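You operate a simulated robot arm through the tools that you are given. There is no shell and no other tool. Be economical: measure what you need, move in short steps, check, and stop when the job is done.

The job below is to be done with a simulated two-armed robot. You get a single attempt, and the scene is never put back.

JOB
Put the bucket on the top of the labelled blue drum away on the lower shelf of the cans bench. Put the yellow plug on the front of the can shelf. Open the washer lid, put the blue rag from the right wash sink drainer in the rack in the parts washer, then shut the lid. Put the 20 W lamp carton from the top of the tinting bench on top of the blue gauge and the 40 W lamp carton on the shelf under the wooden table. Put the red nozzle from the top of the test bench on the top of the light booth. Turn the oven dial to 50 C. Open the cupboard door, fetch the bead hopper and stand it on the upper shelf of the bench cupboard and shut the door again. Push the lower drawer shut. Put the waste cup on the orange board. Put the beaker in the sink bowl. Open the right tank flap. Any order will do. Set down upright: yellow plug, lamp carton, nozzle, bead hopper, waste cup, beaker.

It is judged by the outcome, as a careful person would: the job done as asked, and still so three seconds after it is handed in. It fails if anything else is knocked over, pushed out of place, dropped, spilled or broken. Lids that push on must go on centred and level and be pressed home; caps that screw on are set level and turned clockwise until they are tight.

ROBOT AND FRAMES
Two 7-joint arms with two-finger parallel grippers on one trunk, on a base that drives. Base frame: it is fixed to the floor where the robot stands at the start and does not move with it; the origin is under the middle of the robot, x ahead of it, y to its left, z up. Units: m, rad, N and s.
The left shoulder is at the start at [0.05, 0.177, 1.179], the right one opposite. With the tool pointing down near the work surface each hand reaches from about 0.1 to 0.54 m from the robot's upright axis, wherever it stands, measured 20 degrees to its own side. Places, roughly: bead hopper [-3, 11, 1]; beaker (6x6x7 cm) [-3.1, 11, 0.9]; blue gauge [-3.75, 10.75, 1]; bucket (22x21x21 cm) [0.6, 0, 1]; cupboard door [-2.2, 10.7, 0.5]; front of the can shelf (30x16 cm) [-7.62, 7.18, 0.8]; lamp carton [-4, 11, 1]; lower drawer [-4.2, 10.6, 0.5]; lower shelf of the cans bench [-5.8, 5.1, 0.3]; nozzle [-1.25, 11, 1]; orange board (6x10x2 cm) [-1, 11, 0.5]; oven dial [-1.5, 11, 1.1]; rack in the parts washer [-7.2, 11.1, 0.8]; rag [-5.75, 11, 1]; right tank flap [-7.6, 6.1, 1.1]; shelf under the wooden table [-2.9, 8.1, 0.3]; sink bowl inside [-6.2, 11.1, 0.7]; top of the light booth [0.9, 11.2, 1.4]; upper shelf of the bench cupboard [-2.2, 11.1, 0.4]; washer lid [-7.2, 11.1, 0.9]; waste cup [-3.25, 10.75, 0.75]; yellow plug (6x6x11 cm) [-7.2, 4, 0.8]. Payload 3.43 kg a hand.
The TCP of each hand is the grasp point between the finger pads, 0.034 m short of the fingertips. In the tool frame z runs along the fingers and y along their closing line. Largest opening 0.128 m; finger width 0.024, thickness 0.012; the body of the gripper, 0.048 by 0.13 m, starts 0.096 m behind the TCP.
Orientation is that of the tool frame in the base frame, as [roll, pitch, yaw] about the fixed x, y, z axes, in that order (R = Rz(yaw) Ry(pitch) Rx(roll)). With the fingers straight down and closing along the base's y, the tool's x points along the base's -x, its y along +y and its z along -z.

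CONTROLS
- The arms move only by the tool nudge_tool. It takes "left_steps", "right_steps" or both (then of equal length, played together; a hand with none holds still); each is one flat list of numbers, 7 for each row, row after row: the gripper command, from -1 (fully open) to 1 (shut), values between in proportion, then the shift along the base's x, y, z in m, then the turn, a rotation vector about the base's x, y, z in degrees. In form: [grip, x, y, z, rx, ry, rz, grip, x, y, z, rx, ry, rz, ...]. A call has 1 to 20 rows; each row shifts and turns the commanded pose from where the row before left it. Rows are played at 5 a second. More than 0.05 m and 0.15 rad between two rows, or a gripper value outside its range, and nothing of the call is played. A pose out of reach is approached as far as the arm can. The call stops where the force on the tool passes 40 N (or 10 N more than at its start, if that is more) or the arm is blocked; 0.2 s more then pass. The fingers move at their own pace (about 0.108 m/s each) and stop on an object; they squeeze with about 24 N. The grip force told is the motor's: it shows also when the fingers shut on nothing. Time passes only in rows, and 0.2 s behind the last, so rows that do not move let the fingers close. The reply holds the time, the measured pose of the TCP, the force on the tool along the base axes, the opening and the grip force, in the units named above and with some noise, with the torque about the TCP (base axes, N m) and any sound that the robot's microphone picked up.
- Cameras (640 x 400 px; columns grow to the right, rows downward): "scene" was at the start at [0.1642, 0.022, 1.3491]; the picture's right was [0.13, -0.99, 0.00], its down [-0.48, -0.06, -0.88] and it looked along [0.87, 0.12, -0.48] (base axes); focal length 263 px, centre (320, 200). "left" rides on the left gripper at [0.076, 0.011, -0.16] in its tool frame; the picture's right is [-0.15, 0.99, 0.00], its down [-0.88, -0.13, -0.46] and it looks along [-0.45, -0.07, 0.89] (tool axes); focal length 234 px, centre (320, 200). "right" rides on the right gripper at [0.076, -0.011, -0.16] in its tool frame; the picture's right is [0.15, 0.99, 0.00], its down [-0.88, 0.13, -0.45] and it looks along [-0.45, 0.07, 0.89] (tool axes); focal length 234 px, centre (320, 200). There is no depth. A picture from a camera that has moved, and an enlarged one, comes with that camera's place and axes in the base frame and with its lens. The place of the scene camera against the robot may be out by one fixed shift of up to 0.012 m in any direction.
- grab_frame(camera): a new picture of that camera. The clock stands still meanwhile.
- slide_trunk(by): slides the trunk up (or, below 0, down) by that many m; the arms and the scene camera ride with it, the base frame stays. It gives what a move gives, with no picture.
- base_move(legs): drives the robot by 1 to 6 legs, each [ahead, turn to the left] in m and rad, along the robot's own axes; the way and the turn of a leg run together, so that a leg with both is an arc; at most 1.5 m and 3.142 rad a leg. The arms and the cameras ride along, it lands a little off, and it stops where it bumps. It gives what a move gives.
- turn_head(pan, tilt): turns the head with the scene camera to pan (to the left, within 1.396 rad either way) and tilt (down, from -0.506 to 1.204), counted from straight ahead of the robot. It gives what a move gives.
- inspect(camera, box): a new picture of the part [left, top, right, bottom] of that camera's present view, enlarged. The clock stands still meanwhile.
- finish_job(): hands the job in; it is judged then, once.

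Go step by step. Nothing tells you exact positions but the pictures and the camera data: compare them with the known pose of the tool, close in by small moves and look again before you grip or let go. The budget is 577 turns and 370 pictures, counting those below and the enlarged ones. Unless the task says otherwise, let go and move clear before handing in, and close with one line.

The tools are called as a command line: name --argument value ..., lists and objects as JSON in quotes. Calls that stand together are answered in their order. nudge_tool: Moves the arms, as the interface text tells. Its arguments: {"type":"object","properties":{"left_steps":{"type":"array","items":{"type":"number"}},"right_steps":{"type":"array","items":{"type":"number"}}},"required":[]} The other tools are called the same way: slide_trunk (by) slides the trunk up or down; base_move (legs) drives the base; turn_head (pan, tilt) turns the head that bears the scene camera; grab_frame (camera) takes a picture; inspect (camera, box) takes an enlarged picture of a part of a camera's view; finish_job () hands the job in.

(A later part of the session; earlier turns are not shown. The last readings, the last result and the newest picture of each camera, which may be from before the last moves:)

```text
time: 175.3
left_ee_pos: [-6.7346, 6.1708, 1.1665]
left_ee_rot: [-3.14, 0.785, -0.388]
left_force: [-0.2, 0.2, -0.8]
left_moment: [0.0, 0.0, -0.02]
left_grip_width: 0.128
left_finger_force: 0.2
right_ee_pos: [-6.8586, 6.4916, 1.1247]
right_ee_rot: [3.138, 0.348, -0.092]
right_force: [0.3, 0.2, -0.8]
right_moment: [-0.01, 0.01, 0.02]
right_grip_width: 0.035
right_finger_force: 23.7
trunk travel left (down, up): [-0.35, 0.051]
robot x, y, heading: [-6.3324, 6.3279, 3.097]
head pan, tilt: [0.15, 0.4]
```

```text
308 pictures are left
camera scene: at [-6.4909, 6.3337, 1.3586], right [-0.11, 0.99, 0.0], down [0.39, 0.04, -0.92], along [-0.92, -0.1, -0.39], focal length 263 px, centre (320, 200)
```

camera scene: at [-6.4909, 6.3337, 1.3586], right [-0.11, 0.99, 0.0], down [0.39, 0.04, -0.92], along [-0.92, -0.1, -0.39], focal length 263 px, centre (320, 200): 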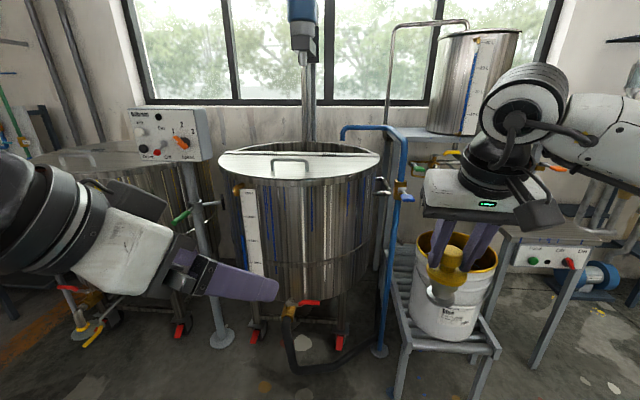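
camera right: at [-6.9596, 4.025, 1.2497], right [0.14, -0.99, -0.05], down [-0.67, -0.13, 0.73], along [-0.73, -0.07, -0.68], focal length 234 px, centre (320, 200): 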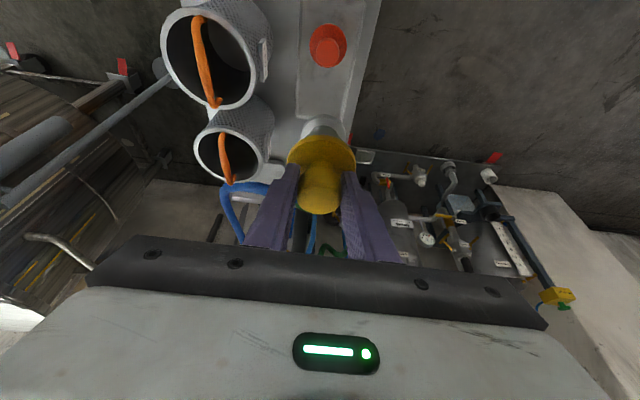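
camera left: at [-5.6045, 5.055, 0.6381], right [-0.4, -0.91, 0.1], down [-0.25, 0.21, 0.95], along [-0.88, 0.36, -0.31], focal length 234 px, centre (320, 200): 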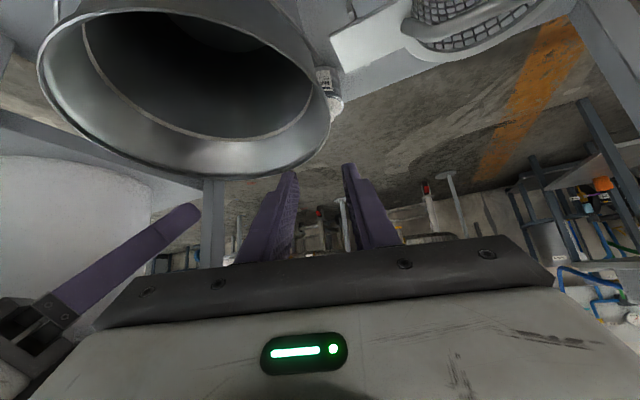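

The shelf at z≈0.8 near (−7.62, 7.18) is hidden behind the hand. I'll look at it more from the side.

turn_head --pan -0.5 --tilt 0.4

inspect --camera "scene" --box '[180, 100, 440, 300]'

grab_frame --camera "right"

```text
time: 176.3
left_ee_pos: [-6.7332, 6.1695, 1.1668]
left_ee_rot: [-3.14, 0.785, -0.39]
left_force: [-0.3, 0.1, 0.4]
left_moment: [-0.02, -0.01, 0.0]
left_grip_width: 0.128
left_finger_force: 0.1
right_ee_pos: [-6.8582, 6.4918, 1.1244]
right_ee_rot: [3.137, 0.35, -0.092]
right_force: [-0.3, 0.0, -1.0]
right_moment: [0.04, -0.02, 0.0]
right_grip_width: 0.035
right_finger_force: 24.6
trunk travel left (down, up): [-0.35, 0.051]
robot x, y, heading: [-6.3327, 6.3287, 3.097]
head pan, tilt: [-0.499, 0.4]
```

```text
2.00 times, centred on (310, 200) of scene
camera zoom: at [-6.4782, 6.3913, 1.3586], right [0.51, 0.86, 0.0], down [0.33, -0.2, -0.92], along [-0.79, 0.47, -0.39], focal length 525 px, centre (340, 200)
```

zoom: 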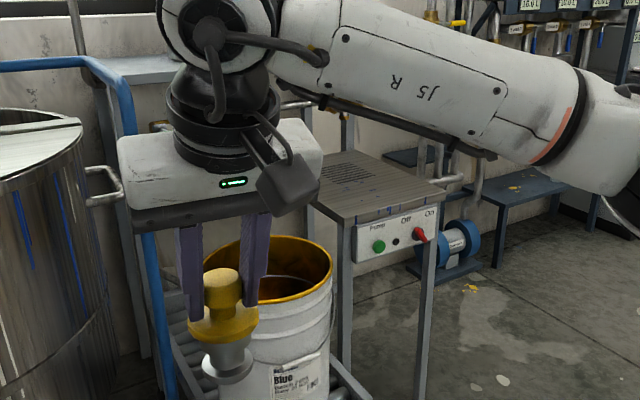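

```text
306 pictures are left
camera right: at [-6.731, 6.4908, 1.2491], right [0.05, -1.0, -0.04], down [-0.68, -0.07, 0.73], along [-0.73, 0.0, -0.68], focal length 234 px, centre (320, 200)
```

right: 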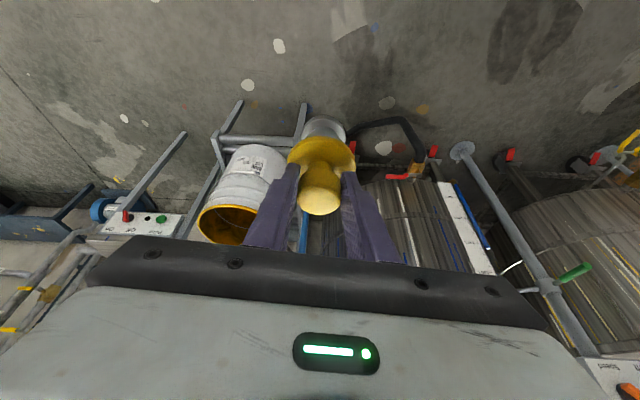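

The grey table with the control panel matches: its front edge is x≈−7.55, y 7.05–7.37, and its top z≈0.75. I'll drive to about (−6.95, 7.05) and look again.

base_move --legs '[[0, -0.82], [0.93, 0], [0, 0.7]]'

turn_head --pan -0.1 --tilt 0.65

grab_frame --camera "scene"

grab_frame --camera "right"

```text
time: 185.2
left_ee_pos: [-7.3614, 6.9313, 1.1654]
left_ee_rot: [-3.139, 0.786, -0.509]
left_force: [-0.9, -0.1, -0.3]
left_moment: [0.01, 0.02, -0.01]
left_grip_width: 0.1279
left_finger_force: 0.0
right_ee_pos: [-7.4441, 7.2647, 1.1252]
right_ee_rot: [3.135, 0.348, -0.214]
right_force: [0.1, 0.9, -0.9]
right_moment: [0.04, 0.01, 0.01]
right_grip_width: 0.0346
right_finger_force: 23.5
trunk travel left (down, up): [-0.35, 0.051]
robot x, y, heading: [-6.9454, 7.0353, 2.978]
head pan, tilt: [-0.499, 0.4]
```

```text
time: 186.1
left_ee_pos: [-7.3595, 6.9317, 1.1666]
left_ee_rot: [-3.139, 0.785, -0.511]
left_force: [0.6, -0.1, -0.2]
left_moment: [0.05, 0.01, 0.03]
left_grip_width: 0.128
left_finger_force: 0.0
right_ee_pos: [-7.4442, 7.2644, 1.1233]
right_ee_rot: [3.137, 0.349, -0.213]
right_force: [-0.3, -1.0, -1.5]
right_moment: [-0.02, -0.04, 0.01]
right_grip_width: 0.0349
right_finger_force: 23.9
trunk travel left (down, up): [-0.35, 0.051]
robot x, y, heading: [-6.9441, 7.041, 2.975]
head pan, tilt: [-0.099, 0.649]
```

```text
305 pictures are left
camera scene: at [-7.0917, 7.0854, 1.3362], right [0.26, 0.97, 0.0], down [0.58, -0.16, -0.8], along [-0.77, 0.21, -0.6], focal length 263 px, centre (320, 200)
```

scene: 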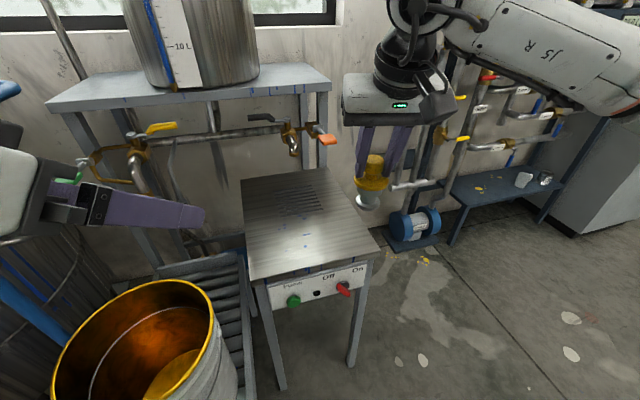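

```text
304 pictures are left
camera right: at [-7.3184, 7.2486, 1.249], right [-0.07, -1.0, -0.04], down [-0.68, 0.02, 0.73], along [-0.73, 0.08, -0.68], focal length 234 px, centre (320, 200)
```

right: 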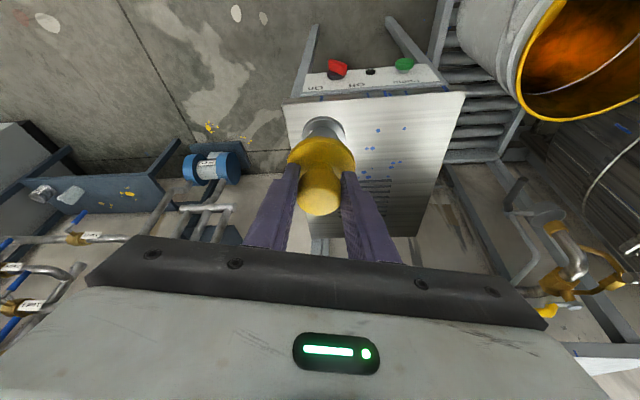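

Table front confirmed at x −7.55, y 7.0–7.38. I'll bring the plug over (−7.62, 7.19) and lower it.

nudge_tool --right_steps '[1, -0.035, -0.015, -0.03, 0, 0, 0, 1, -0.035, -0.015, -0.03, 0, 0, 0, 1, -0.035, -0.015, -0.03, 0, 0, 0, 1, -0.035, -0.015, -0.03, 0, 0, 0, 1, -0.029, -0.016, -0.03, 0, 0, 0, 1, 0, 0, -0.03, 0, 0, 0, 1, 0, 0, -0.02, 0, 0, 0]'

grab_frame --camera "scene"

grab_frame --camera "right"

```text
time: 187.7
left_ee_pos: [-7.3623, 6.9304, 1.1657]
left_ee_rot: [-3.137, 0.786, -0.51]
left_force: [-0.5, 0.6, -0.4]
left_moment: [0.01, 0.0, -0.01]
left_grip_width: 0.128
left_finger_force: 0.0
right_ee_pos: [-7.6137, 7.1891, 0.9229]
right_ee_rot: [3.136, 0.351, -0.214]
right_force: [-0.8, 0.7, -2.2]
right_moment: [0.0, 0.02, -0.02]
right_grip_width: 0.035
right_finger_force: 23.8
trunk travel left (down, up): [-0.35, 0.051]
robot x, y, heading: [-6.9439, 7.0451, 2.977]
head pan, tilt: [-0.099, 0.649]
```

```text
303 pictures are left
camera scene: at [-7.0919, 7.0851, 1.3361], right [0.26, 0.97, 0.0], down [0.58, -0.16, -0.8], along [-0.77, 0.21, -0.6], focal length 263 px, centre (320, 200)
```

scene: 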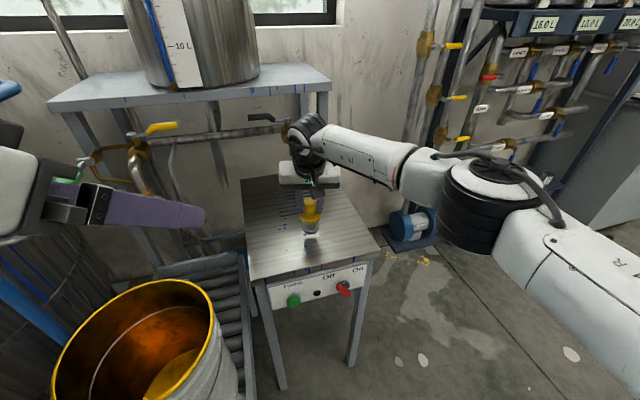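

```text
302 pictures are left
camera right: at [-7.4873, 7.1728, 1.0476], right [-0.07, -1.0, -0.05], down [-0.68, 0.02, 0.73], along [-0.73, 0.08, -0.68], focal length 234 px, centre (320, 200)
```

right: 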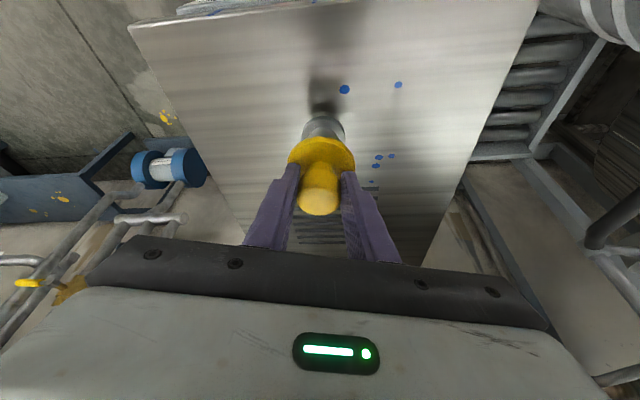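

Above the front area. Lowering slowly to contact.

nudge_tool --right_steps '[1, 0, 0, -0.01, 0, 0, 0, 1, 0, 0, -0.01, 0, 0, 0, 1, 0, 0, -0.01, 0, 0, 0, 1, 0, 0, -0.006, 0, 0, 0, 1, 0, 0, -0.006, 0, 0, 0]'

```text
time: 188.9
left_ee_pos: [-7.3601, 6.931, 1.1662]
left_ee_rot: [-3.139, 0.789, -0.51]
left_force: [-1.6, -0.4, 0.2]
left_moment: [-0.01, -0.01, -0.01]
left_grip_width: 0.1283
left_finger_force: 0.0
right_ee_pos: [-7.6184, 7.189, 0.897]
right_ee_rot: [3.134, 0.371, -0.215]
right_force: [3.7, 0.6, 17.4]
right_moment: [0.13, -0.51, -0.06]
right_grip_width: 0.0348
right_finger_force: 24.2
trunk travel left (down, up): [-0.35, 0.051]
robot x, y, heading: [-6.9443, 7.0411, 2.972]
head pan, tilt: [-0.099, 0.649]
stopped in row 5 (right hand): the force on the tool passed its limit at 42 N (the readings are from after the stop); the commanded pose is now the measured one
```

Contact. I relieve the press and tilt slightly, then check that the plug sits flat.

nudge_tool --right_steps '[1, 0.003, 0, 0.002, 0, -1.1, 0, 1, 0, 0, 0, 0, 0, 0]'

inspect --camera "scene" --box '[230, 140, 390, 290]'

```text
time: 189.5
left_ee_pos: [-7.3601, 6.9302, 1.1653]
left_ee_rot: [-3.139, 0.789, -0.509]
left_force: [0.7, 0.0, 0.8]
left_moment: [-0.03, 0.02, 0.01]
left_grip_width: 0.128
left_finger_force: 0.1
right_ee_pos: [-7.6147, 7.189, 0.8964]
right_ee_rot: [3.139, 0.351, -0.213]
right_force: [-6.1, -0.4, 16.0]
right_moment: [0.23, 0.87, 0.07]
right_grip_width: 0.0349
right_finger_force: 23.8
trunk travel left (down, up): [-0.35, 0.051]
robot x, y, heading: [-6.9406, 7.0419, 2.978]
head pan, tilt: [-0.099, 0.649]
```

```text
2.67 times, centred on (310, 215) of scene
camera zoom: at [-7.0903, 7.0848, 1.3364], right [0.26, 0.97, 0.0], down [0.58, -0.16, -0.8], along [-0.77, 0.21, -0.6], focal length 700 px, centre (347, 160)
```

zoom: 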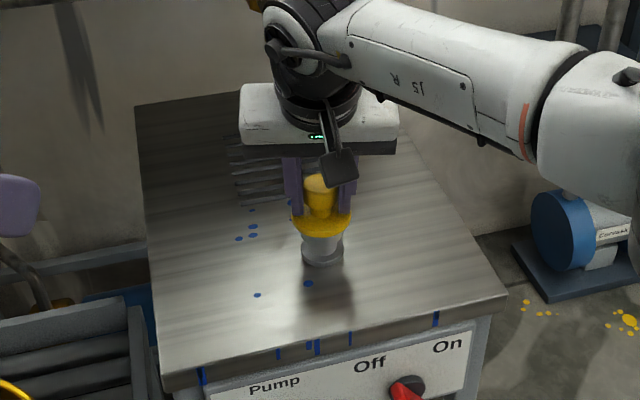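

It stands flat. Opening gently and lifting away.

nudge_tool --right_steps '[0.35, 0, 0, 0, 0, 0, 0, 0.1, 0, 0, 0, 0, 0, 0, 0.1, 0.005, 0, 0.014, 0, 0, 0, 0.1, 0.012, 0, 0.033, 0, 0, 0, 0, 0.012, 0, 0.033, 0, 0, 0, 0, 0.01, 0, 0.04, 0, 0, 0, 0, 0.03, 0, 0.04, 0, 0, 0, 0, 0.04, 0, 0.04, 0, 0, 0, 0, 0.04, 0, 0.03, 0, 0, 0]'

inspect --camera "scene" --box '[230, 140, 390, 290]'

```text
refused: row 8 steps farther than a row can; nothing moved
```

```text
2.67 times, centred on (310, 215) of scene
camera zoom: at [-7.0903, 7.0848, 1.3364], right [0.26, 0.97, 0.0], down [0.58, -0.16, -0.8], along [-0.77, 0.21, -0.6], focal length 700 px, centre (347, 160)
```

zoom: 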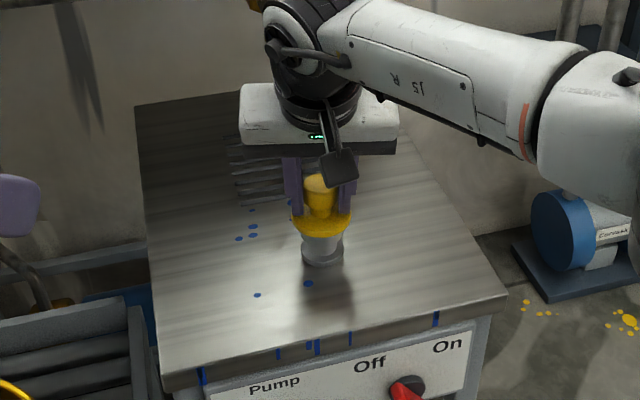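

nudge_tool --right_steps '[0.35, 0, 0, 0, 0, 0, 0, 0.1, 0, 0, 0, 0, 0, 0, 0.1, 0.005, 0, 0.014, 0, 0, 0, 0.1, 0.012, 0, 0.033, 0, 0, 0, 0, 0.012, 0, 0.033, 0, 0, 0, 0, 0.01, 0, 0.04, 0, 0, 0, 0, 0.03, 0, 0.035, 0, 0, 0, 0, 0.035, 0, 0.03, 0, 0, 0, 0, 0.035, 0, 0.03, 0, 0, 0]'

inspect --camera "scene" --box '[230, 140, 390, 290]'

```text
time: 191.5
left_ee_pos: [-7.36, 6.93, 1.1663]
left_ee_rot: [-3.141, 0.787, -0.51]
left_force: [0.2, -0.1, 0.2]
left_moment: [-0.02, -0.01, 0.02]
left_grip_width: 0.1276
left_finger_force: 0.1
right_ee_pos: [-7.474, 7.1895, 1.1104]
right_ee_rot: [3.14, 0.345, -0.21]
right_force: [-0.3, 0.3, -0.2]
right_moment: [-0.01, 0.02, 0.0]
right_grip_width: 0.0642
right_finger_force: 0.2
trunk travel left (down, up): [-0.35, 0.051]
robot x, y, heading: [-6.939, 7.0409, 2.976]
head pan, tilt: [-0.099, 0.649]
```

```text
2.67 times, centred on (310, 215) of scene
camera zoom: at [-7.0908, 7.0854, 1.3362], right [0.26, 0.97, 0.0], down [0.58, -0.16, -0.8], along [-0.77, 0.21, -0.6], focal length 700 px, centre (347, 160)
```

zoom: 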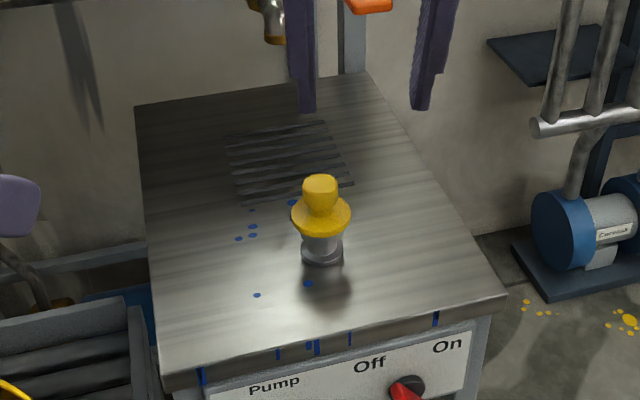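

The yellow plug stands upright on the front of the shelf. Next is the right tank's flap; I move in front of that tank.

base_move --legs '[[0, -1.12], [-0.87, 0], [0, 1.29]]'

turn_head --pan 0.0 --tilt 0.4

grab_frame --camera "scene"

```text
time: 202.1
left_ee_pos: [-7.0769, 6.0096, 1.1665]
left_ee_rot: [-3.137, 0.784, -0.295]
left_force: [0.0, -0.5, 0.8]
left_moment: [0.01, 0.01, -0.03]
left_grip_width: 0.1279
left_finger_force: 0.0
right_ee_pos: [-7.2446, 6.2381, 1.1089]
right_ee_rot: [3.139, 0.344, 0.002]
right_force: [0.9, 0.4, -0.5]
right_moment: [-0.01, -0.02, 0.02]
right_grip_width: 0.0641
right_finger_force: 0.1
trunk travel left (down, up): [-0.35, 0.051]
robot x, y, heading: [-6.6897, 6.2052, -3.093]
head pan, tilt: [-0.099, 0.649]
```

```text
time: 202.9
left_ee_pos: [-7.0765, 6.0089, 1.1664]
left_ee_rot: [-3.139, 0.785, -0.296]
left_force: [0.1, 0.3, 0.4]
left_moment: [0.0, -0.01, -0.01]
left_grip_width: 0.128
left_finger_force: 0.2
right_ee_pos: [-7.2442, 6.2384, 1.1093]
right_ee_rot: [3.138, 0.345, 0.003]
right_force: [0.6, 0.0, 0.0]
right_moment: [0.0, 0.01, -0.02]
right_grip_width: 0.0639
right_finger_force: 0.0
trunk travel left (down, up): [-0.35, 0.051]
robot x, y, heading: [-6.6904, 6.2063, -3.094]
head pan, tilt: [0.0, 0.4]
```

```text
298 pictures are left
camera scene: at [-6.8502, 6.2084, 1.3586], right [-0.05, 1.0, 0.0], down [0.39, 0.02, -0.92], along [-0.92, -0.05, -0.39], focal length 263 px, centre (320, 200)
```

scene: 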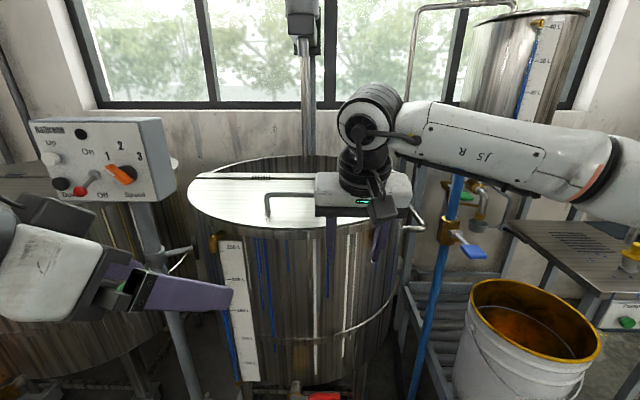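

My right hand hangs close to the tank rim; I raise and retract it, then view the flap.

nudge_tool --right_steps '[0, 0.04, 0, 0.02, 0, 0, 0, 0, 0.03, 0, 0.03, 0, 0, 0, 0, 0, 0.03, 0.03, 0, 0, 0, 0, 0, 0.03, 0.03, 0, 0, 0, 0, 0, 0.03, 0.0, 0, 0, 0, 0, 0, 0.03, 0.0, 0, 0, 0]'

grab_frame --camera "scene"

inspect --camera "scene" --box '[170, 130, 430, 290]'

```text
time: 204.3
left_ee_pos: [-7.076, 6.0093, 1.1656]
left_ee_rot: [-3.139, 0.784, -0.295]
left_force: [0.1, 0.2, 0.0]
left_moment: [0.01, 0.0, 0.02]
left_grip_width: 0.1282
left_finger_force: 0.0
right_ee_pos: [-7.1741, 6.3581, 1.2212]
right_ee_rot: [3.138, 0.345, 0.001]
right_force: [-0.1, -0.9, -0.1]
right_moment: [-0.02, 0.02, 0.0]
right_grip_width: 0.0641
right_finger_force: 0.1
trunk travel left (down, up): [-0.35, 0.051]
robot x, y, heading: [-6.6922, 6.2063, -3.099]
head pan, tilt: [0.0, 0.4]
```

```text
297 pictures are left
camera scene: at [-6.85, 6.2089, 1.3587], right [-0.05, 1.0, 0.0], down [0.39, 0.02, -0.92], along [-0.92, -0.05, -0.39], focal length 263 px, centre (320, 200)
```

scene: 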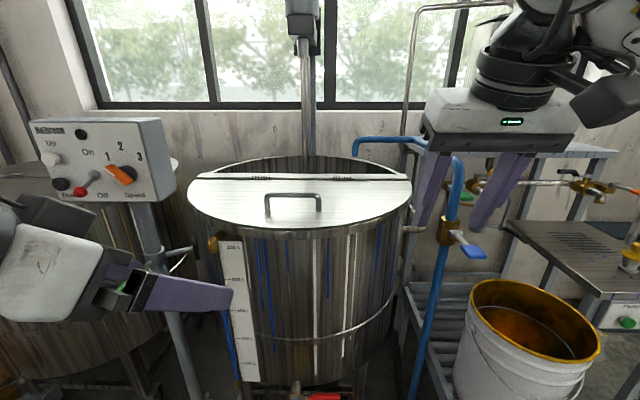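

```text
2.46 times, centred on (300, 210) of scene
camera zoom: at [-6.85, 6.2089, 1.3587], right [-0.05, 1.0, 0.0], down [0.39, 0.02, -0.92], along [-0.92, -0.05, -0.39], focal length 647 px, centre (369, 175)
```

zoom: 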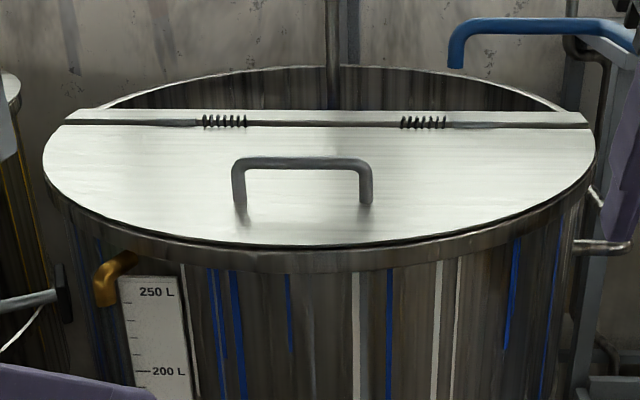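

The flap is the front half-lid, hinged at x≈−7.655 with a handle bar around (−7.41, 6.116, 1.135). I'll turn the left hand so its fingers close along x around the bar and keep the right hand back for pushing the flap from below.

nudge_tool --left_steps '[-1, 0, 0, 0.01, 0, -7.5, 0, -1, 0, 0, 0.01, 0, -7.5, 0, -1, 0, 0, 0.01, 0, -7.5, 0, -1, 0, 0, 0.01, 0, -7.5, 0, -1, 0, 0, 0.01, 0, -7.5, 0, -1, 0, 0, 0.01, 0, -7.5, 0, -1, 0, 0, 0.01, 0, 0, -8.1, -1, 0, 0, 0.01, 0, 0, -8.1, -1, 0, 0, 0.01, 0, 0, -8.1, -1, 0, 0, 0.01, 0, 0, -8.1, -1, 0, 0, 0.01, 0, 0, -8.1, -1, 0, 0, 0, 0, 0, -8.1, -1, 0, 0, 0, 0, 0, -8.1, -1, 0, 0, 0, 0, 0, -8.1, -1, 0, 0, 0, 0, 0, -8.1, -1, 0, 0, 0, 0, 6.7, 0, -1, 0, 0, 0, 0, 6.7, 0, -1, 0, 0, 0, 0, 6.7, 0]'

nudge_tool --right_steps '[0.5, 0.03, -0.01, 0, 0, 0, 0, 1, 0.03, -0.01, 0, 0, 0, 0, 1, 0.03, -0.01, 0, 0, 0, 0, 1, 0.02, -0.01, 0, 0, 0, 0]'

grab_frame --camera "scene"

```text
time: 208.1
left_ee_pos: [-6.9672, 6.0913, 1.2081]
left_ee_rot: [3.001, 0.052, -1.491]
left_force: [0.7, 0.3, 0.0]
left_moment: [0.05, -0.01, 0.0]
left_grip_width: 0.1282
left_finger_force: 0.0
left hand out of reach, approached as far as the arm can: row 11, 12, 13, 14, 15
right_ee_pos: [-7.1737, 6.3575, 1.2192]
right_ee_rot: [3.137, 0.345, 0.001]
right_force: [0.5, -0.3, -1.1]
right_moment: [0.01, 0.0, 0.01]
right_grip_width: 0.0642
right_finger_force: 0.1
trunk travel left (down, up): [-0.35, 0.051]
robot x, y, heading: [-6.6918, 6.2088, -3.095]
head pan, tilt: [0.0, 0.4]
```

```text
time: 209.1
left_ee_pos: [-6.9672, 6.0903, 1.2071]
left_ee_rot: [3.002, 0.053, -1.49]
left_force: [0.1, -0.2, -0.2]
left_moment: [0.0, -0.04, 0.02]
left_grip_width: 0.128
left_finger_force: 0.1
right_ee_pos: [-7.0636, 6.3166, 1.2198]
right_ee_rot: [3.14, 0.346, 0.001]
right_force: [0.4, 0.1, -0.2]
right_moment: [0.0, -0.02, 0.05]
right_grip_width: 0.0001
right_finger_force: 24.1
trunk travel left (down, up): [-0.35, 0.051]
robot x, y, heading: [-6.6943, 6.2082, -3.095]
head pan, tilt: [0.0, 0.4]
```

```text
295 pictures are left
camera scene: at [-6.85, 6.2081, 1.3587], right [-0.05, 1.0, 0.0], down [0.39, 0.02, -0.92], along [-0.92, -0.05, -0.39], focal length 263 px, centre (320, 200)
```

scene: 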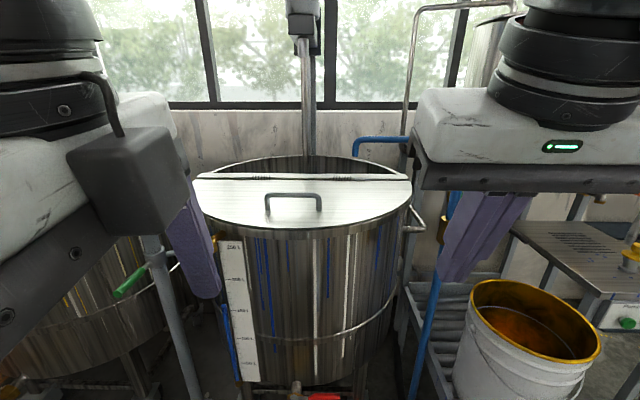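

The left hand now closes nearly along x. I'll drive forward 0.27 m with both hands above lid level.

base_move --legs '[[0.26, 0]]'

nudge_tool --left_steps '[-0.3, -0.04, 0.003, 0, 0, 0, -5, -0.3, -0.04, 0.003, 0, 0, 0, 0, -0.3, -0.04, 0, 0, 0, 0, 0, -0.3, -0.04, 0, 0, 0, 0, 0]'

grab_frame --camera "scene"

grab_frame --camera "left"

```text
time: 211.0
left_ee_pos: [-7.2278, 6.0809, 1.208]
left_ee_rot: [3.003, 0.052, -1.501]
left_force: [-0.3, 0.7, 0.5]
left_moment: [0.03, 0.0, -0.01]
left_grip_width: 0.1281
left_finger_force: 0.1
right_ee_pos: [-7.3216, 6.3087, 1.2191]
right_ee_rot: [3.138, 0.345, -0.007]
right_force: [0.4, -0.1, 0.2]
right_moment: [0.0, 0.0, 0.0]
right_grip_width: 0.0
right_finger_force: 24.0
trunk travel left (down, up): [-0.35, 0.051]
robot x, y, heading: [-6.9507, 6.1932, -3.102]
head pan, tilt: [0.0, 0.4]
```

```text
time: 212.0
left_ee_pos: [-7.2701, 6.13, 1.1703]
left_ee_rot: [3.001, 0.052, -1.586]
left_force: [-0.1, 0.6, 0.7]
left_moment: [-0.01, -0.02, 0.01]
left_grip_width: 0.0833
left_finger_force: 0.1
left hand out of reach, approached as far as the arm can: row 1, 2, 3, 4
right_ee_pos: [-7.322, 6.3091, 1.2203]
right_ee_rot: [3.137, 0.346, -0.007]
right_force: [-0.2, 1.0, 0.6]
right_moment: [-0.01, 0.01, -0.03]
right_grip_width: 0.0001
right_finger_force: 24.3
trunk travel left (down, up): [-0.35, 0.051]
robot x, y, heading: [-6.9498, 6.1946, -3.098]
head pan, tilt: [0.0, 0.4]
```

```text
294 pictures are left
camera scene: at [-7.1094, 6.1982, 1.3587], right [-0.04, 1.0, 0.0], down [0.39, 0.02, -0.92], along [-0.92, -0.04, -0.39], focal length 263 px, centre (320, 200)
```

scene: 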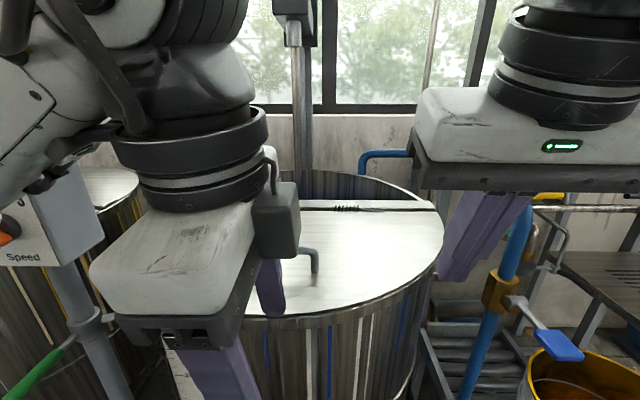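

```text
293 pictures are left
camera left: at [-7.2611, 6.0465, 1.3255], right [-0.98, 0.15, 0.15], down [0.21, 0.85, 0.48], along [-0.05, 0.5, -0.87], focal length 234 px, centre (320, 200)
```

left: 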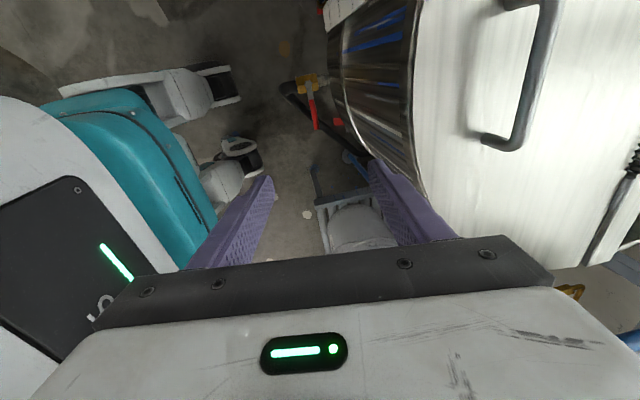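

The left wrist runs out of travel that way. New plan: slide the right hand's closed fingers horizontally under the bar and rotate them along with the flap, then push it over from below. First I back off and restore the left hand.

base_move --legs '[[-0.25, 0]]'

nudge_tool --left_steps '[1, 0, -0.01, 0.01, 0, 0, 8.3, 1, 0, -0.01, 0.01, 0, 0, 8.3, 1, 0, -0.01, 0.01, 0, 0, 8.3, 1, 0, -0.01, 0.01, 0, 0, 8.3, 1, 0, -0.01, 0, 0, 0, 8.3, 1, 0, -0.01, 0, 0, 0, 8.3, 1, 0, -0.01, 0, 0, 0, 8.3, 1, 0, -0.01, 0, 0, 0, 8.3, 1, 0, 0, 0, 0, 0, 8.3, 1, 0, 0, 0, 0, 0, 8.3, 1, 0, 0, 0, 0, 0, 8.3, 1, 0, 0, 0, 8.1, 0, 0, 1, 0, 0, 0, 0, 7.5, 0, 1, 0, 0, 0, 0, 7.5, 0, 1, 0, 0, 0, 0, 7.5, 0, 1, 0, 0, 0, 0, 7.5, 0, 1, 0, 0, 0, 0, 7.5, 0, 1, 0, 0, 0, 0, 7.5, 0]'

```text
time: 213.8
left_ee_pos: [-7.0149, 6.1403, 1.1698]
left_ee_rot: [3.0, 0.053, -1.59]
left_force: [0.6, 1.0, 0.1]
left_moment: [-0.01, -0.01, 0.01]
left_grip_width: 0.083
left_finger_force: 0.0
right_ee_pos: [-7.0676, 6.3189, 1.2197]
right_ee_rot: [3.138, 0.344, -0.011]
right_force: [0.0, 0.1, 0.1]
right_moment: [0.03, 0.02, 0.01]
right_grip_width: 0.0
right_finger_force: 23.9
trunk travel left (down, up): [-0.35, 0.051]
robot x, y, heading: [-6.6965, 6.2066, -3.107]
head pan, tilt: [0.0, 0.4]
```

```text
time: 217.6
left_ee_pos: [-7.0178, 6.0602, 1.2158]
left_ee_rot: [-3.117, 0.779, 0.03]
left_force: [-0.9, -1.9, 12.6]
left_moment: [0.07, -2.42, -0.37]
left_grip_width: 0.0001
left_finger_force: 24.1
right_ee_pos: [-7.0676, 6.3188, 1.2198]
right_ee_rot: [3.138, 0.344, -0.01]
right_force: [0.1, 0.5, -0.2]
right_moment: [0.03, -0.01, -0.01]
right_grip_width: 0.0003
right_finger_force: 24.2
trunk travel left (down, up): [-0.35, 0.051]
robot x, y, heading: [-6.698, 6.2036, -3.1]
head pan, tilt: [0.0, 0.4]
stopped in row 18 (left hand): the force on the tool passed its limit at 92 N (the readings are from after the stop); the commanded pose is now the measured one
```

The left wrist brushed something, likely my own trunk. I'll move it forward and view.

nudge_tool --left_steps '[1, -0.03, -0.01, 0.005, 0, 0, 0, 1, -0.03, -0.02, 0, 0, 0, 0, 1, -0.02, -0.03, 0, 0, 0, 0, 1, 0, -0.03, 0, 0, 0, 0]'

grab_frame --camera "scene"

```text
time: 218.6
left_ee_pos: [-7.0979, 5.9694, 1.2196]
left_ee_rot: [-3.121, 0.78, 0.029]
left_force: [0.1, 0.6, 0.0]
left_moment: [0.02, 0.02, -0.02]
left_grip_width: 0.0
left_finger_force: 24.3
right_ee_pos: [-7.0676, 6.3195, 1.2203]
right_ee_rot: [3.14, 0.347, -0.011]
right_force: [-0.5, -0.1, 0.5]
right_moment: [0.04, 0.0, -0.03]
right_grip_width: 0.0
right_finger_force: 24.1
trunk travel left (down, up): [-0.35, 0.051]
robot x, y, heading: [-6.6977, 6.2023, -3.106]
head pan, tilt: [0.0, 0.4]
```

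```text
292 pictures are left
camera scene: at [-6.8555, 6.208, 1.3587], right [-0.04, 1.0, 0.0], down [0.39, 0.01, -0.92], along [-0.92, -0.03, -0.39], focal length 263 px, centre (320, 200)
```

scene: 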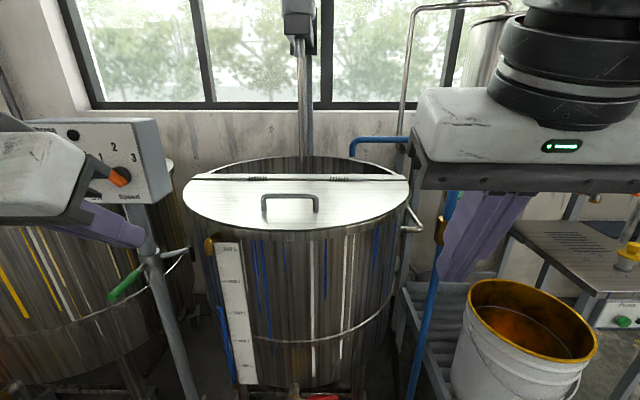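

Re-measured from two standpoints: lid at z≈1.05, hinge x≈−7.775, handle feet x≈−7.50, y 6.03–6.17, bar top z≈1.10. I'll turn the right tool to horizontal while moving it toward the handle.

nudge_tool --right_steps '[1, -0.03, -0.022, 0, 0, 7.8, 0, 1, -0.03, -0.022, 0, 0, 7.8, 0, 1, -0.03, -0.022, 0, 0, 7.8, 0, 1, -0.03, -0.022, 0, 0, 7.8, 0, 1, -0.03, -0.022, -0.005, 0, 7.8, 0, 1, -0.03, -0.022, -0.005, 0, 7.8, 0, 1, -0.03, -0.022, -0.005, 0, 7.8, 0, 1, -0.03, -0.022, -0.005, 0, 7.8, 0, 1, -0.03, -0.022, -0.005, 0, 7.8, 0, 1, 0, -0.022, -0.005, 0, 0, 0]' --left_steps '[1, 0, -0.02, 0, 0, 0, 0, 1, 0, -0.02, 0, 0, 0, 0, 1, 0, -0.02, 0, 0, 0, 0, 1, 0, -0.02, 0, 0, 0, 0, 1, 0, -0.02, 0, 0, 0, 0, 1, 0, 0, 0, 0, 0, 0, 1, 0, 0, 0, 0, 0, 0, 1, 0, 0, 0, 0, 0, 0, 1, 0, 0, 0, 0, 0, 0, 1, 0, 0, 0, 0, 0, 0]'

grab_frame --camera "scene"

grab_frame --camera "right"

```text
time: 220.8
left_ee_pos: [-7.0971, 5.8698, 1.2179]
left_ee_rot: [-3.118, 0.779, 0.029]
left_force: [0.0, -0.4, -0.3]
left_moment: [0.0, 0.01, -0.05]
left_grip_width: 0.0
left_finger_force: 24.2
right_ee_pos: [-7.3361, 6.101, 1.1904]
right_ee_rot: [1.501, 1.558, -1.64]
right_force: [0.3, 0.0, -0.1]
right_moment: [0.02, 0.0, 0.01]
right_grip_width: 0.0
right_finger_force: 24.2
trunk travel left (down, up): [-0.35, 0.051]
robot x, y, heading: [-6.7007, 6.2056, -3.106]
head pan, tilt: [0.0, 0.4]
```

```text
291 pictures are left
camera scene: at [-6.8556, 6.2081, 1.3587], right [-0.04, 1.0, 0.0], down [0.39, 0.01, -0.92], along [-0.92, -0.03, -0.39], focal length 263 px, centre (320, 200)
```

scene: 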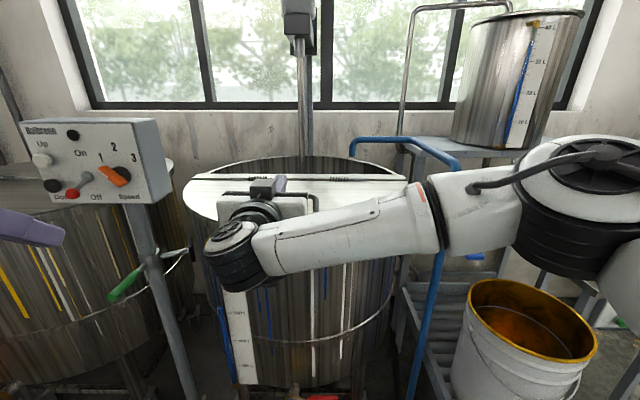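

```text
290 pictures are left
camera right: at [-7.1759, 6.11, 1.1149], right [0.0, -0.99, -0.14], down [0.46, -0.12, 0.88], along [-0.89, -0.06, 0.45], focal length 234 px, centre (320, 200)
```

right: 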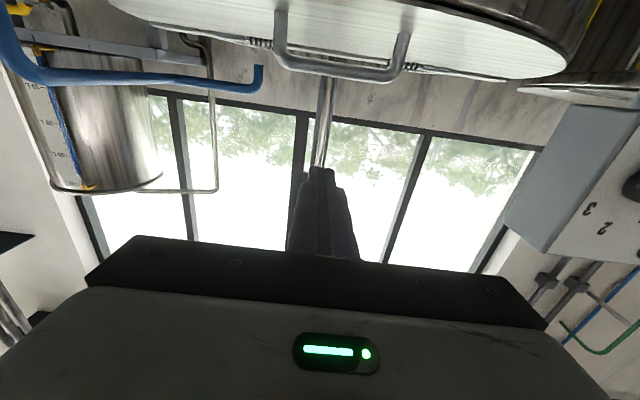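

The right camera gives the bar centre z≈1.097 and the lid z≈1.05. I'll drive 0.09 m in and lower the fingers to z 1.07 in front of the bar.

base_move --legs '[[0.09, 0]]'

nudge_tool --right_steps '[1, 0, 0, -0.04, 0, 0, 0, 1, 0, 0, -0.04, 0, 0, 0, 1, 0, 0, -0.03, 0, 0, 0]'

grab_frame --camera "right"

inspect --camera "scene" --box '[150, 130, 410, 300]'

```text
time: 221.9
left_ee_pos: [-7.19, 5.8685, 1.2189]
left_ee_rot: [-3.119, 0.777, 0.028]
left_force: [-0.8, 0.5, 0.1]
left_moment: [-0.02, -0.02, 0.01]
left_grip_width: 0.0
left_finger_force: 23.7
right_ee_pos: [-7.428, 6.0988, 1.19]
right_ee_rot: [1.725, 1.561, -1.418]
right_force: [-0.4, -0.1, -0.1]
right_moment: [-0.02, 0.02, 0.02]
right_grip_width: 0.0001
right_finger_force: 24.0
trunk travel left (down, up): [-0.35, 0.051]
robot x, y, heading: [-6.7894, 6.2028, -3.1]
head pan, tilt: [0.0, 0.4]
```

```text
time: 222.7
left_ee_pos: [-7.1891, 5.8671, 1.2174]
left_ee_rot: [-3.119, 0.779, 0.027]
left_force: [0.4, -0.2, -1.0]
left_moment: [0.0, 0.0, -0.04]
left_grip_width: 0.0
left_finger_force: 23.9
right_ee_pos: [-7.4284, 6.0989, 1.0815]
right_ee_rot: [1.623, 1.561, -1.519]
right_force: [0.5, 0.9, -0.2]
right_moment: [0.0, 0.02, -0.03]
right_grip_width: 0.0
right_finger_force: 23.7
trunk travel left (down, up): [-0.35, 0.051]
robot x, y, heading: [-6.7879, 6.2023, -3.103]
head pan, tilt: [0.0, 0.4]
```

```text
289 pictures are left
camera right: at [-7.2681, 6.1069, 1.0057], right [0.0, -0.99, -0.14], down [0.46, -0.12, 0.88], along [-0.89, -0.06, 0.45], focal length 234 px, centre (320, 200)
```

right: 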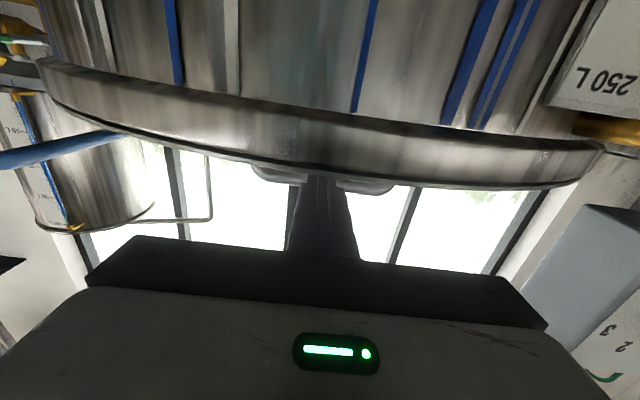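

```text
2.35 times, centred on (280, 215) of scene
camera zoom: at [-6.9474, 6.2052, 1.3586], right [-0.04, 1.0, 0.0], down [0.39, 0.01, -0.92], along [-0.92, -0.03, -0.39], focal length 618 px, centre (414, 165)
```

zoom: 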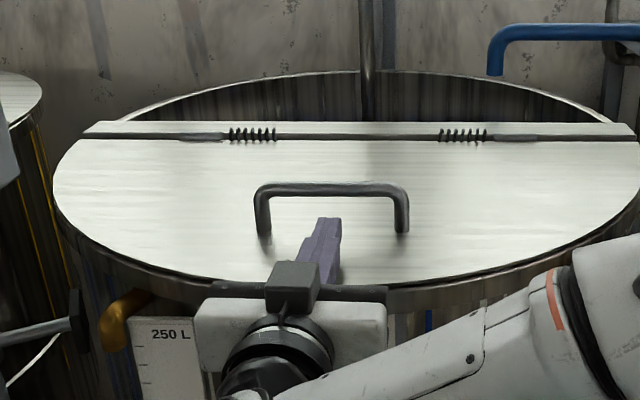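

Fingers point right under the bar. Lower 1 cm, then slide forward 6 cm.

nudge_tool --right_steps '[1, 0, -0.003, -0.01, 0, 0, 0, 1, -0.02, 0, 0, 0, 0, 0, 1, -0.02, 0, 0, 0, 0, 0, 1, -0.02, 0, 0, 0, 0, 0]'

inspect --camera "scene" --box '[200, 170, 360, 280]'

grab_frame --camera "right"

```text
time: 223.7
left_ee_pos: [-7.189, 5.8679, 1.2189]
left_ee_rot: [-3.118, 0.779, 0.028]
left_force: [-0.2, -0.6, 0.4]
left_moment: [0.02, -0.03, 0.04]
left_grip_width: 0.0
left_finger_force: 23.7
right_ee_pos: [-7.4884, 6.0963, 1.0698]
right_ee_rot: [1.686, 1.559, -1.458]
right_force: [-0.6, 0.3, 0.5]
right_moment: [-0.01, -0.04, 0.02]
right_grip_width: 0.0002
right_finger_force: 23.9
trunk travel left (down, up): [-0.35, 0.051]
robot x, y, heading: [-6.7888, 6.2044, -3.103]
head pan, tilt: [0.0, 0.4]
```

```text
3.64 times, centred on (280, 225) of scene
camera zoom: at [-6.9474, 6.2053, 1.3586], right [-0.04, 1.0, 0.0], down [0.39, 0.01, -0.92], along [-0.92, -0.03, -0.39], focal length 955 px, centre (466, 109)
```

zoom: 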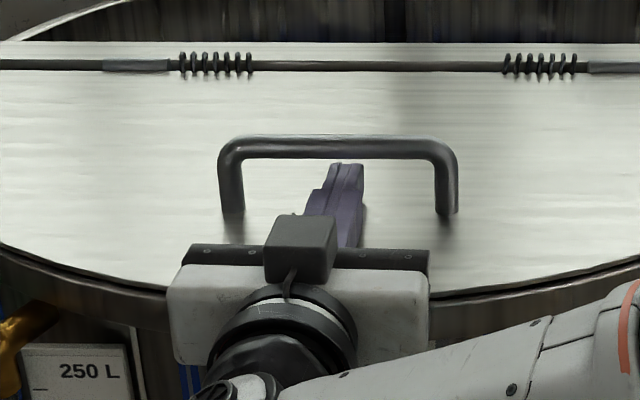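

```text
286 pictures are left
camera right: at [-7.3274, 6.1049, 0.995], right [0.0, -0.99, -0.14], down [0.45, -0.12, 0.88], along [-0.89, -0.06, 0.45], focal length 234 px, centre (320, 200)
```

right: 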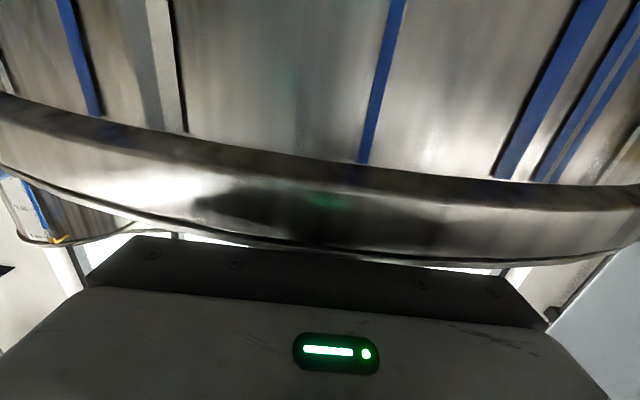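

The tip is just at the bar. I'll pitch the fingers down 8° so the palm clears the lid edge, then slide 3 cm further.

nudge_tool --right_steps '[1, 0, 0, 0.003, 0, -8, 0, 1, -0.01, 0, 0, 0, 0, 0, 1, -0.01, 0, 0, 0, 0, 0, 1, -0.01, 0, 0, 0, 0, 0]'

inspect --camera "scene" --box '[200, 170, 360, 280]'

```text
time: 224.7
left_ee_pos: [-7.1892, 5.8664, 1.2185]
left_ee_rot: [-3.12, 0.778, 0.028]
left_force: [-0.4, -0.4, -0.4]
left_moment: [0.01, 0.01, 0.02]
left_grip_width: 0.0002
left_finger_force: 23.6
right_ee_pos: [-7.5177, 6.0966, 1.0726]
right_ee_rot: [3.072, 1.43, -0.072]
right_force: [-1.1, -1.0, 0.7]
right_moment: [0.05, -0.01, 0.02]
right_grip_width: 0.0
right_finger_force: 24.2
trunk travel left (down, up): [-0.35, 0.051]
robot x, y, heading: [-6.7876, 6.202, -3.106]
head pan, tilt: [0.0, 0.4]
```

```text
3.64 times, centred on (280, 225) of scene
camera zoom: at [-6.9473, 6.2053, 1.3586], right [-0.04, 1.0, 0.0], down [0.39, 0.01, -0.92], along [-0.92, -0.03, -0.39], focal length 955 px, centre (466, 109)
```

zoom: 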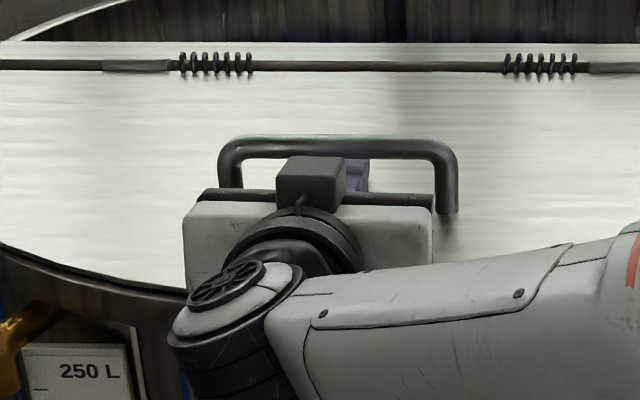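

The fingertip is tucked under the bar. Now I lift along the flap's arc, turning the tool with it; first 20°.

nudge_tool --right_steps '[1, -0.003, 0, 0.0223, 0, -5, 0, 1, -0.005, 0, 0.022, 0, -5, 0, 1, -0.007, 0, 0.0214, 0, -5, 0, 1, -0.009, 0, 0.0208, 0, -5, 0]'

grab_frame --camera "scene"

```text
time: 225.7
left_ee_pos: [-7.1895, 5.8674, 1.219]
left_ee_rot: [-3.12, 0.78, 0.029]
left_force: [0.2, -0.5, -0.6]
left_moment: [-0.02, 0.02, -0.04]
left_grip_width: 0.0
left_finger_force: 23.9
right_ee_pos: [-7.5464, 6.1071, 1.1611]
right_ee_rot: [3.112, 1.08, -0.046]
right_force: [0.8, -0.3, 0.4]
right_moment: [-0.02, -0.03, 0.05]
right_grip_width: 0.0
right_finger_force: 24.6
trunk travel left (down, up): [-0.35, 0.051]
robot x, y, heading: [-6.7894, 6.2011, -3.107]
head pan, tilt: [0.0, 0.4]
```

```text
284 pictures are left
camera scene: at [-6.9473, 6.2054, 1.3587], right [-0.04, 1.0, 0.0], down [0.39, 0.01, -0.92], along [-0.92, -0.03, -0.39], focal length 263 px, centre (320, 200)
```

scene: 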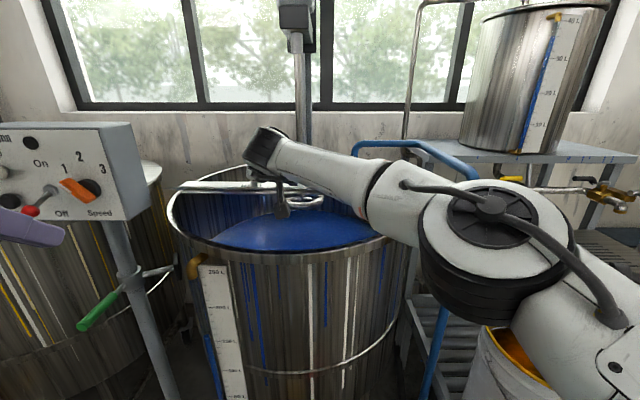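

The flap is up about 20° and nearly weightless (spring-balanced). Continuing along the arc.

nudge_tool --right_steps '[1, -0.0104, 0, 0.02, 0, -5, 0, 1, -0.0121, 0, 0.019, 0, -5, 0, 1, -0.0137, 0, 0.0178, 0, -5, 0, 1, -0.0152, 0, 0.0166, 0, -5, 0, 1, -0.0166, 0, 0.0152, 0, -5, 0]'

grab_frame --camera "scene"

```text
time: 226.9
left_ee_pos: [-7.1876, 5.8675, 1.2201]
left_ee_rot: [-3.118, 0.78, 0.027]
left_force: [1.5, -0.2, 0.2]
left_moment: [-0.02, 0.07, -0.02]
left_grip_width: 0.0001
left_finger_force: 24.3
right_ee_pos: [-7.5279, 6.1118, 1.1842]
right_ee_rot: [3.12, 0.967, -0.036]
right_force: [0.4, -0.6, 0.4]
right_moment: [0.0, 0.05, -0.01]
right_grip_width: 0.0002
right_finger_force: 24.2
right hand out of reach, approached as far as the arm can: row 1, 2, 3, 4, 5
trunk travel left (down, up): [-0.35, 0.051]
robot x, y, heading: [-6.7862, 6.1983, -3.107]
head pan, tilt: [0.0, 0.4]
```

```text
283 pictures are left
camera scene: at [-6.9453, 6.205, 1.359], right [-0.04, 1.0, 0.0], down [0.39, 0.01, -0.92], along [-0.92, -0.03, -0.39], focal length 263 px, centre (320, 200)
```

scene: 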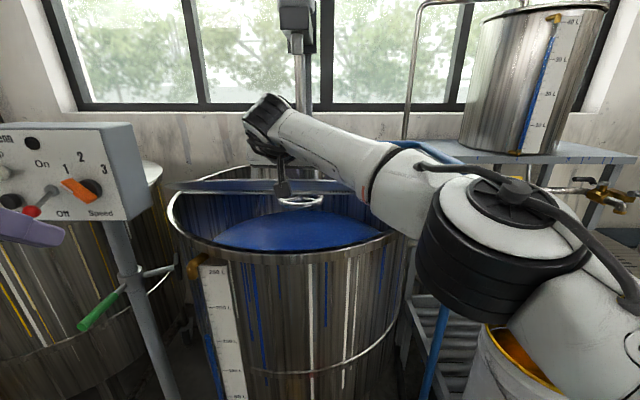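

Out of arm reach. The flap appears balanced, so I'll slide the fingers back out along their axis and see if it stays up.

nudge_tool --right_steps '[1, 0.016, 0, 0.01, 0, 0, 0, 1, 0.02, 0, 0.013, 0, 0, 0, 1, 0.02, 0, 0.013, 0, 0, 0]'

grab_frame --camera "scene"

```text
time: 227.7
left_ee_pos: [-7.1885, 5.8675, 1.2182]
left_ee_rot: [-3.119, 0.78, 0.03]
left_force: [0.5, -0.1, 0.8]
left_moment: [0.0, 0.02, 0.01]
left_grip_width: 0.0001
left_finger_force: 24.0
right_ee_pos: [-7.4673, 6.1008, 1.2251]
right_ee_rot: [3.123, 0.971, -0.019]
right_force: [1.2, 0.0, -0.5]
right_moment: [-0.01, 0.0, 0.01]
right_grip_width: 0.0
right_finger_force: 24.2
trunk travel left (down, up): [-0.35, 0.051]
robot x, y, heading: [-6.7902, 6.2015, -3.106]
head pan, tilt: [0.0, 0.4]
```

```text
282 pictures are left
camera scene: at [-6.9467, 6.2055, 1.3587], right [-0.04, 1.0, 0.0], down [0.39, 0.01, -0.92], along [-0.92, -0.03, -0.39], focal length 263 px, centre (320, 200)
```

scene: 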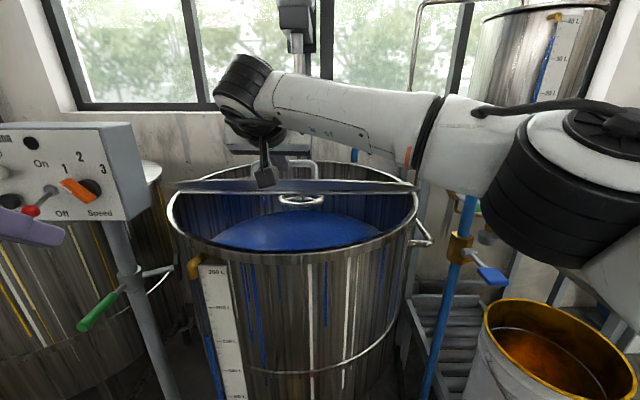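

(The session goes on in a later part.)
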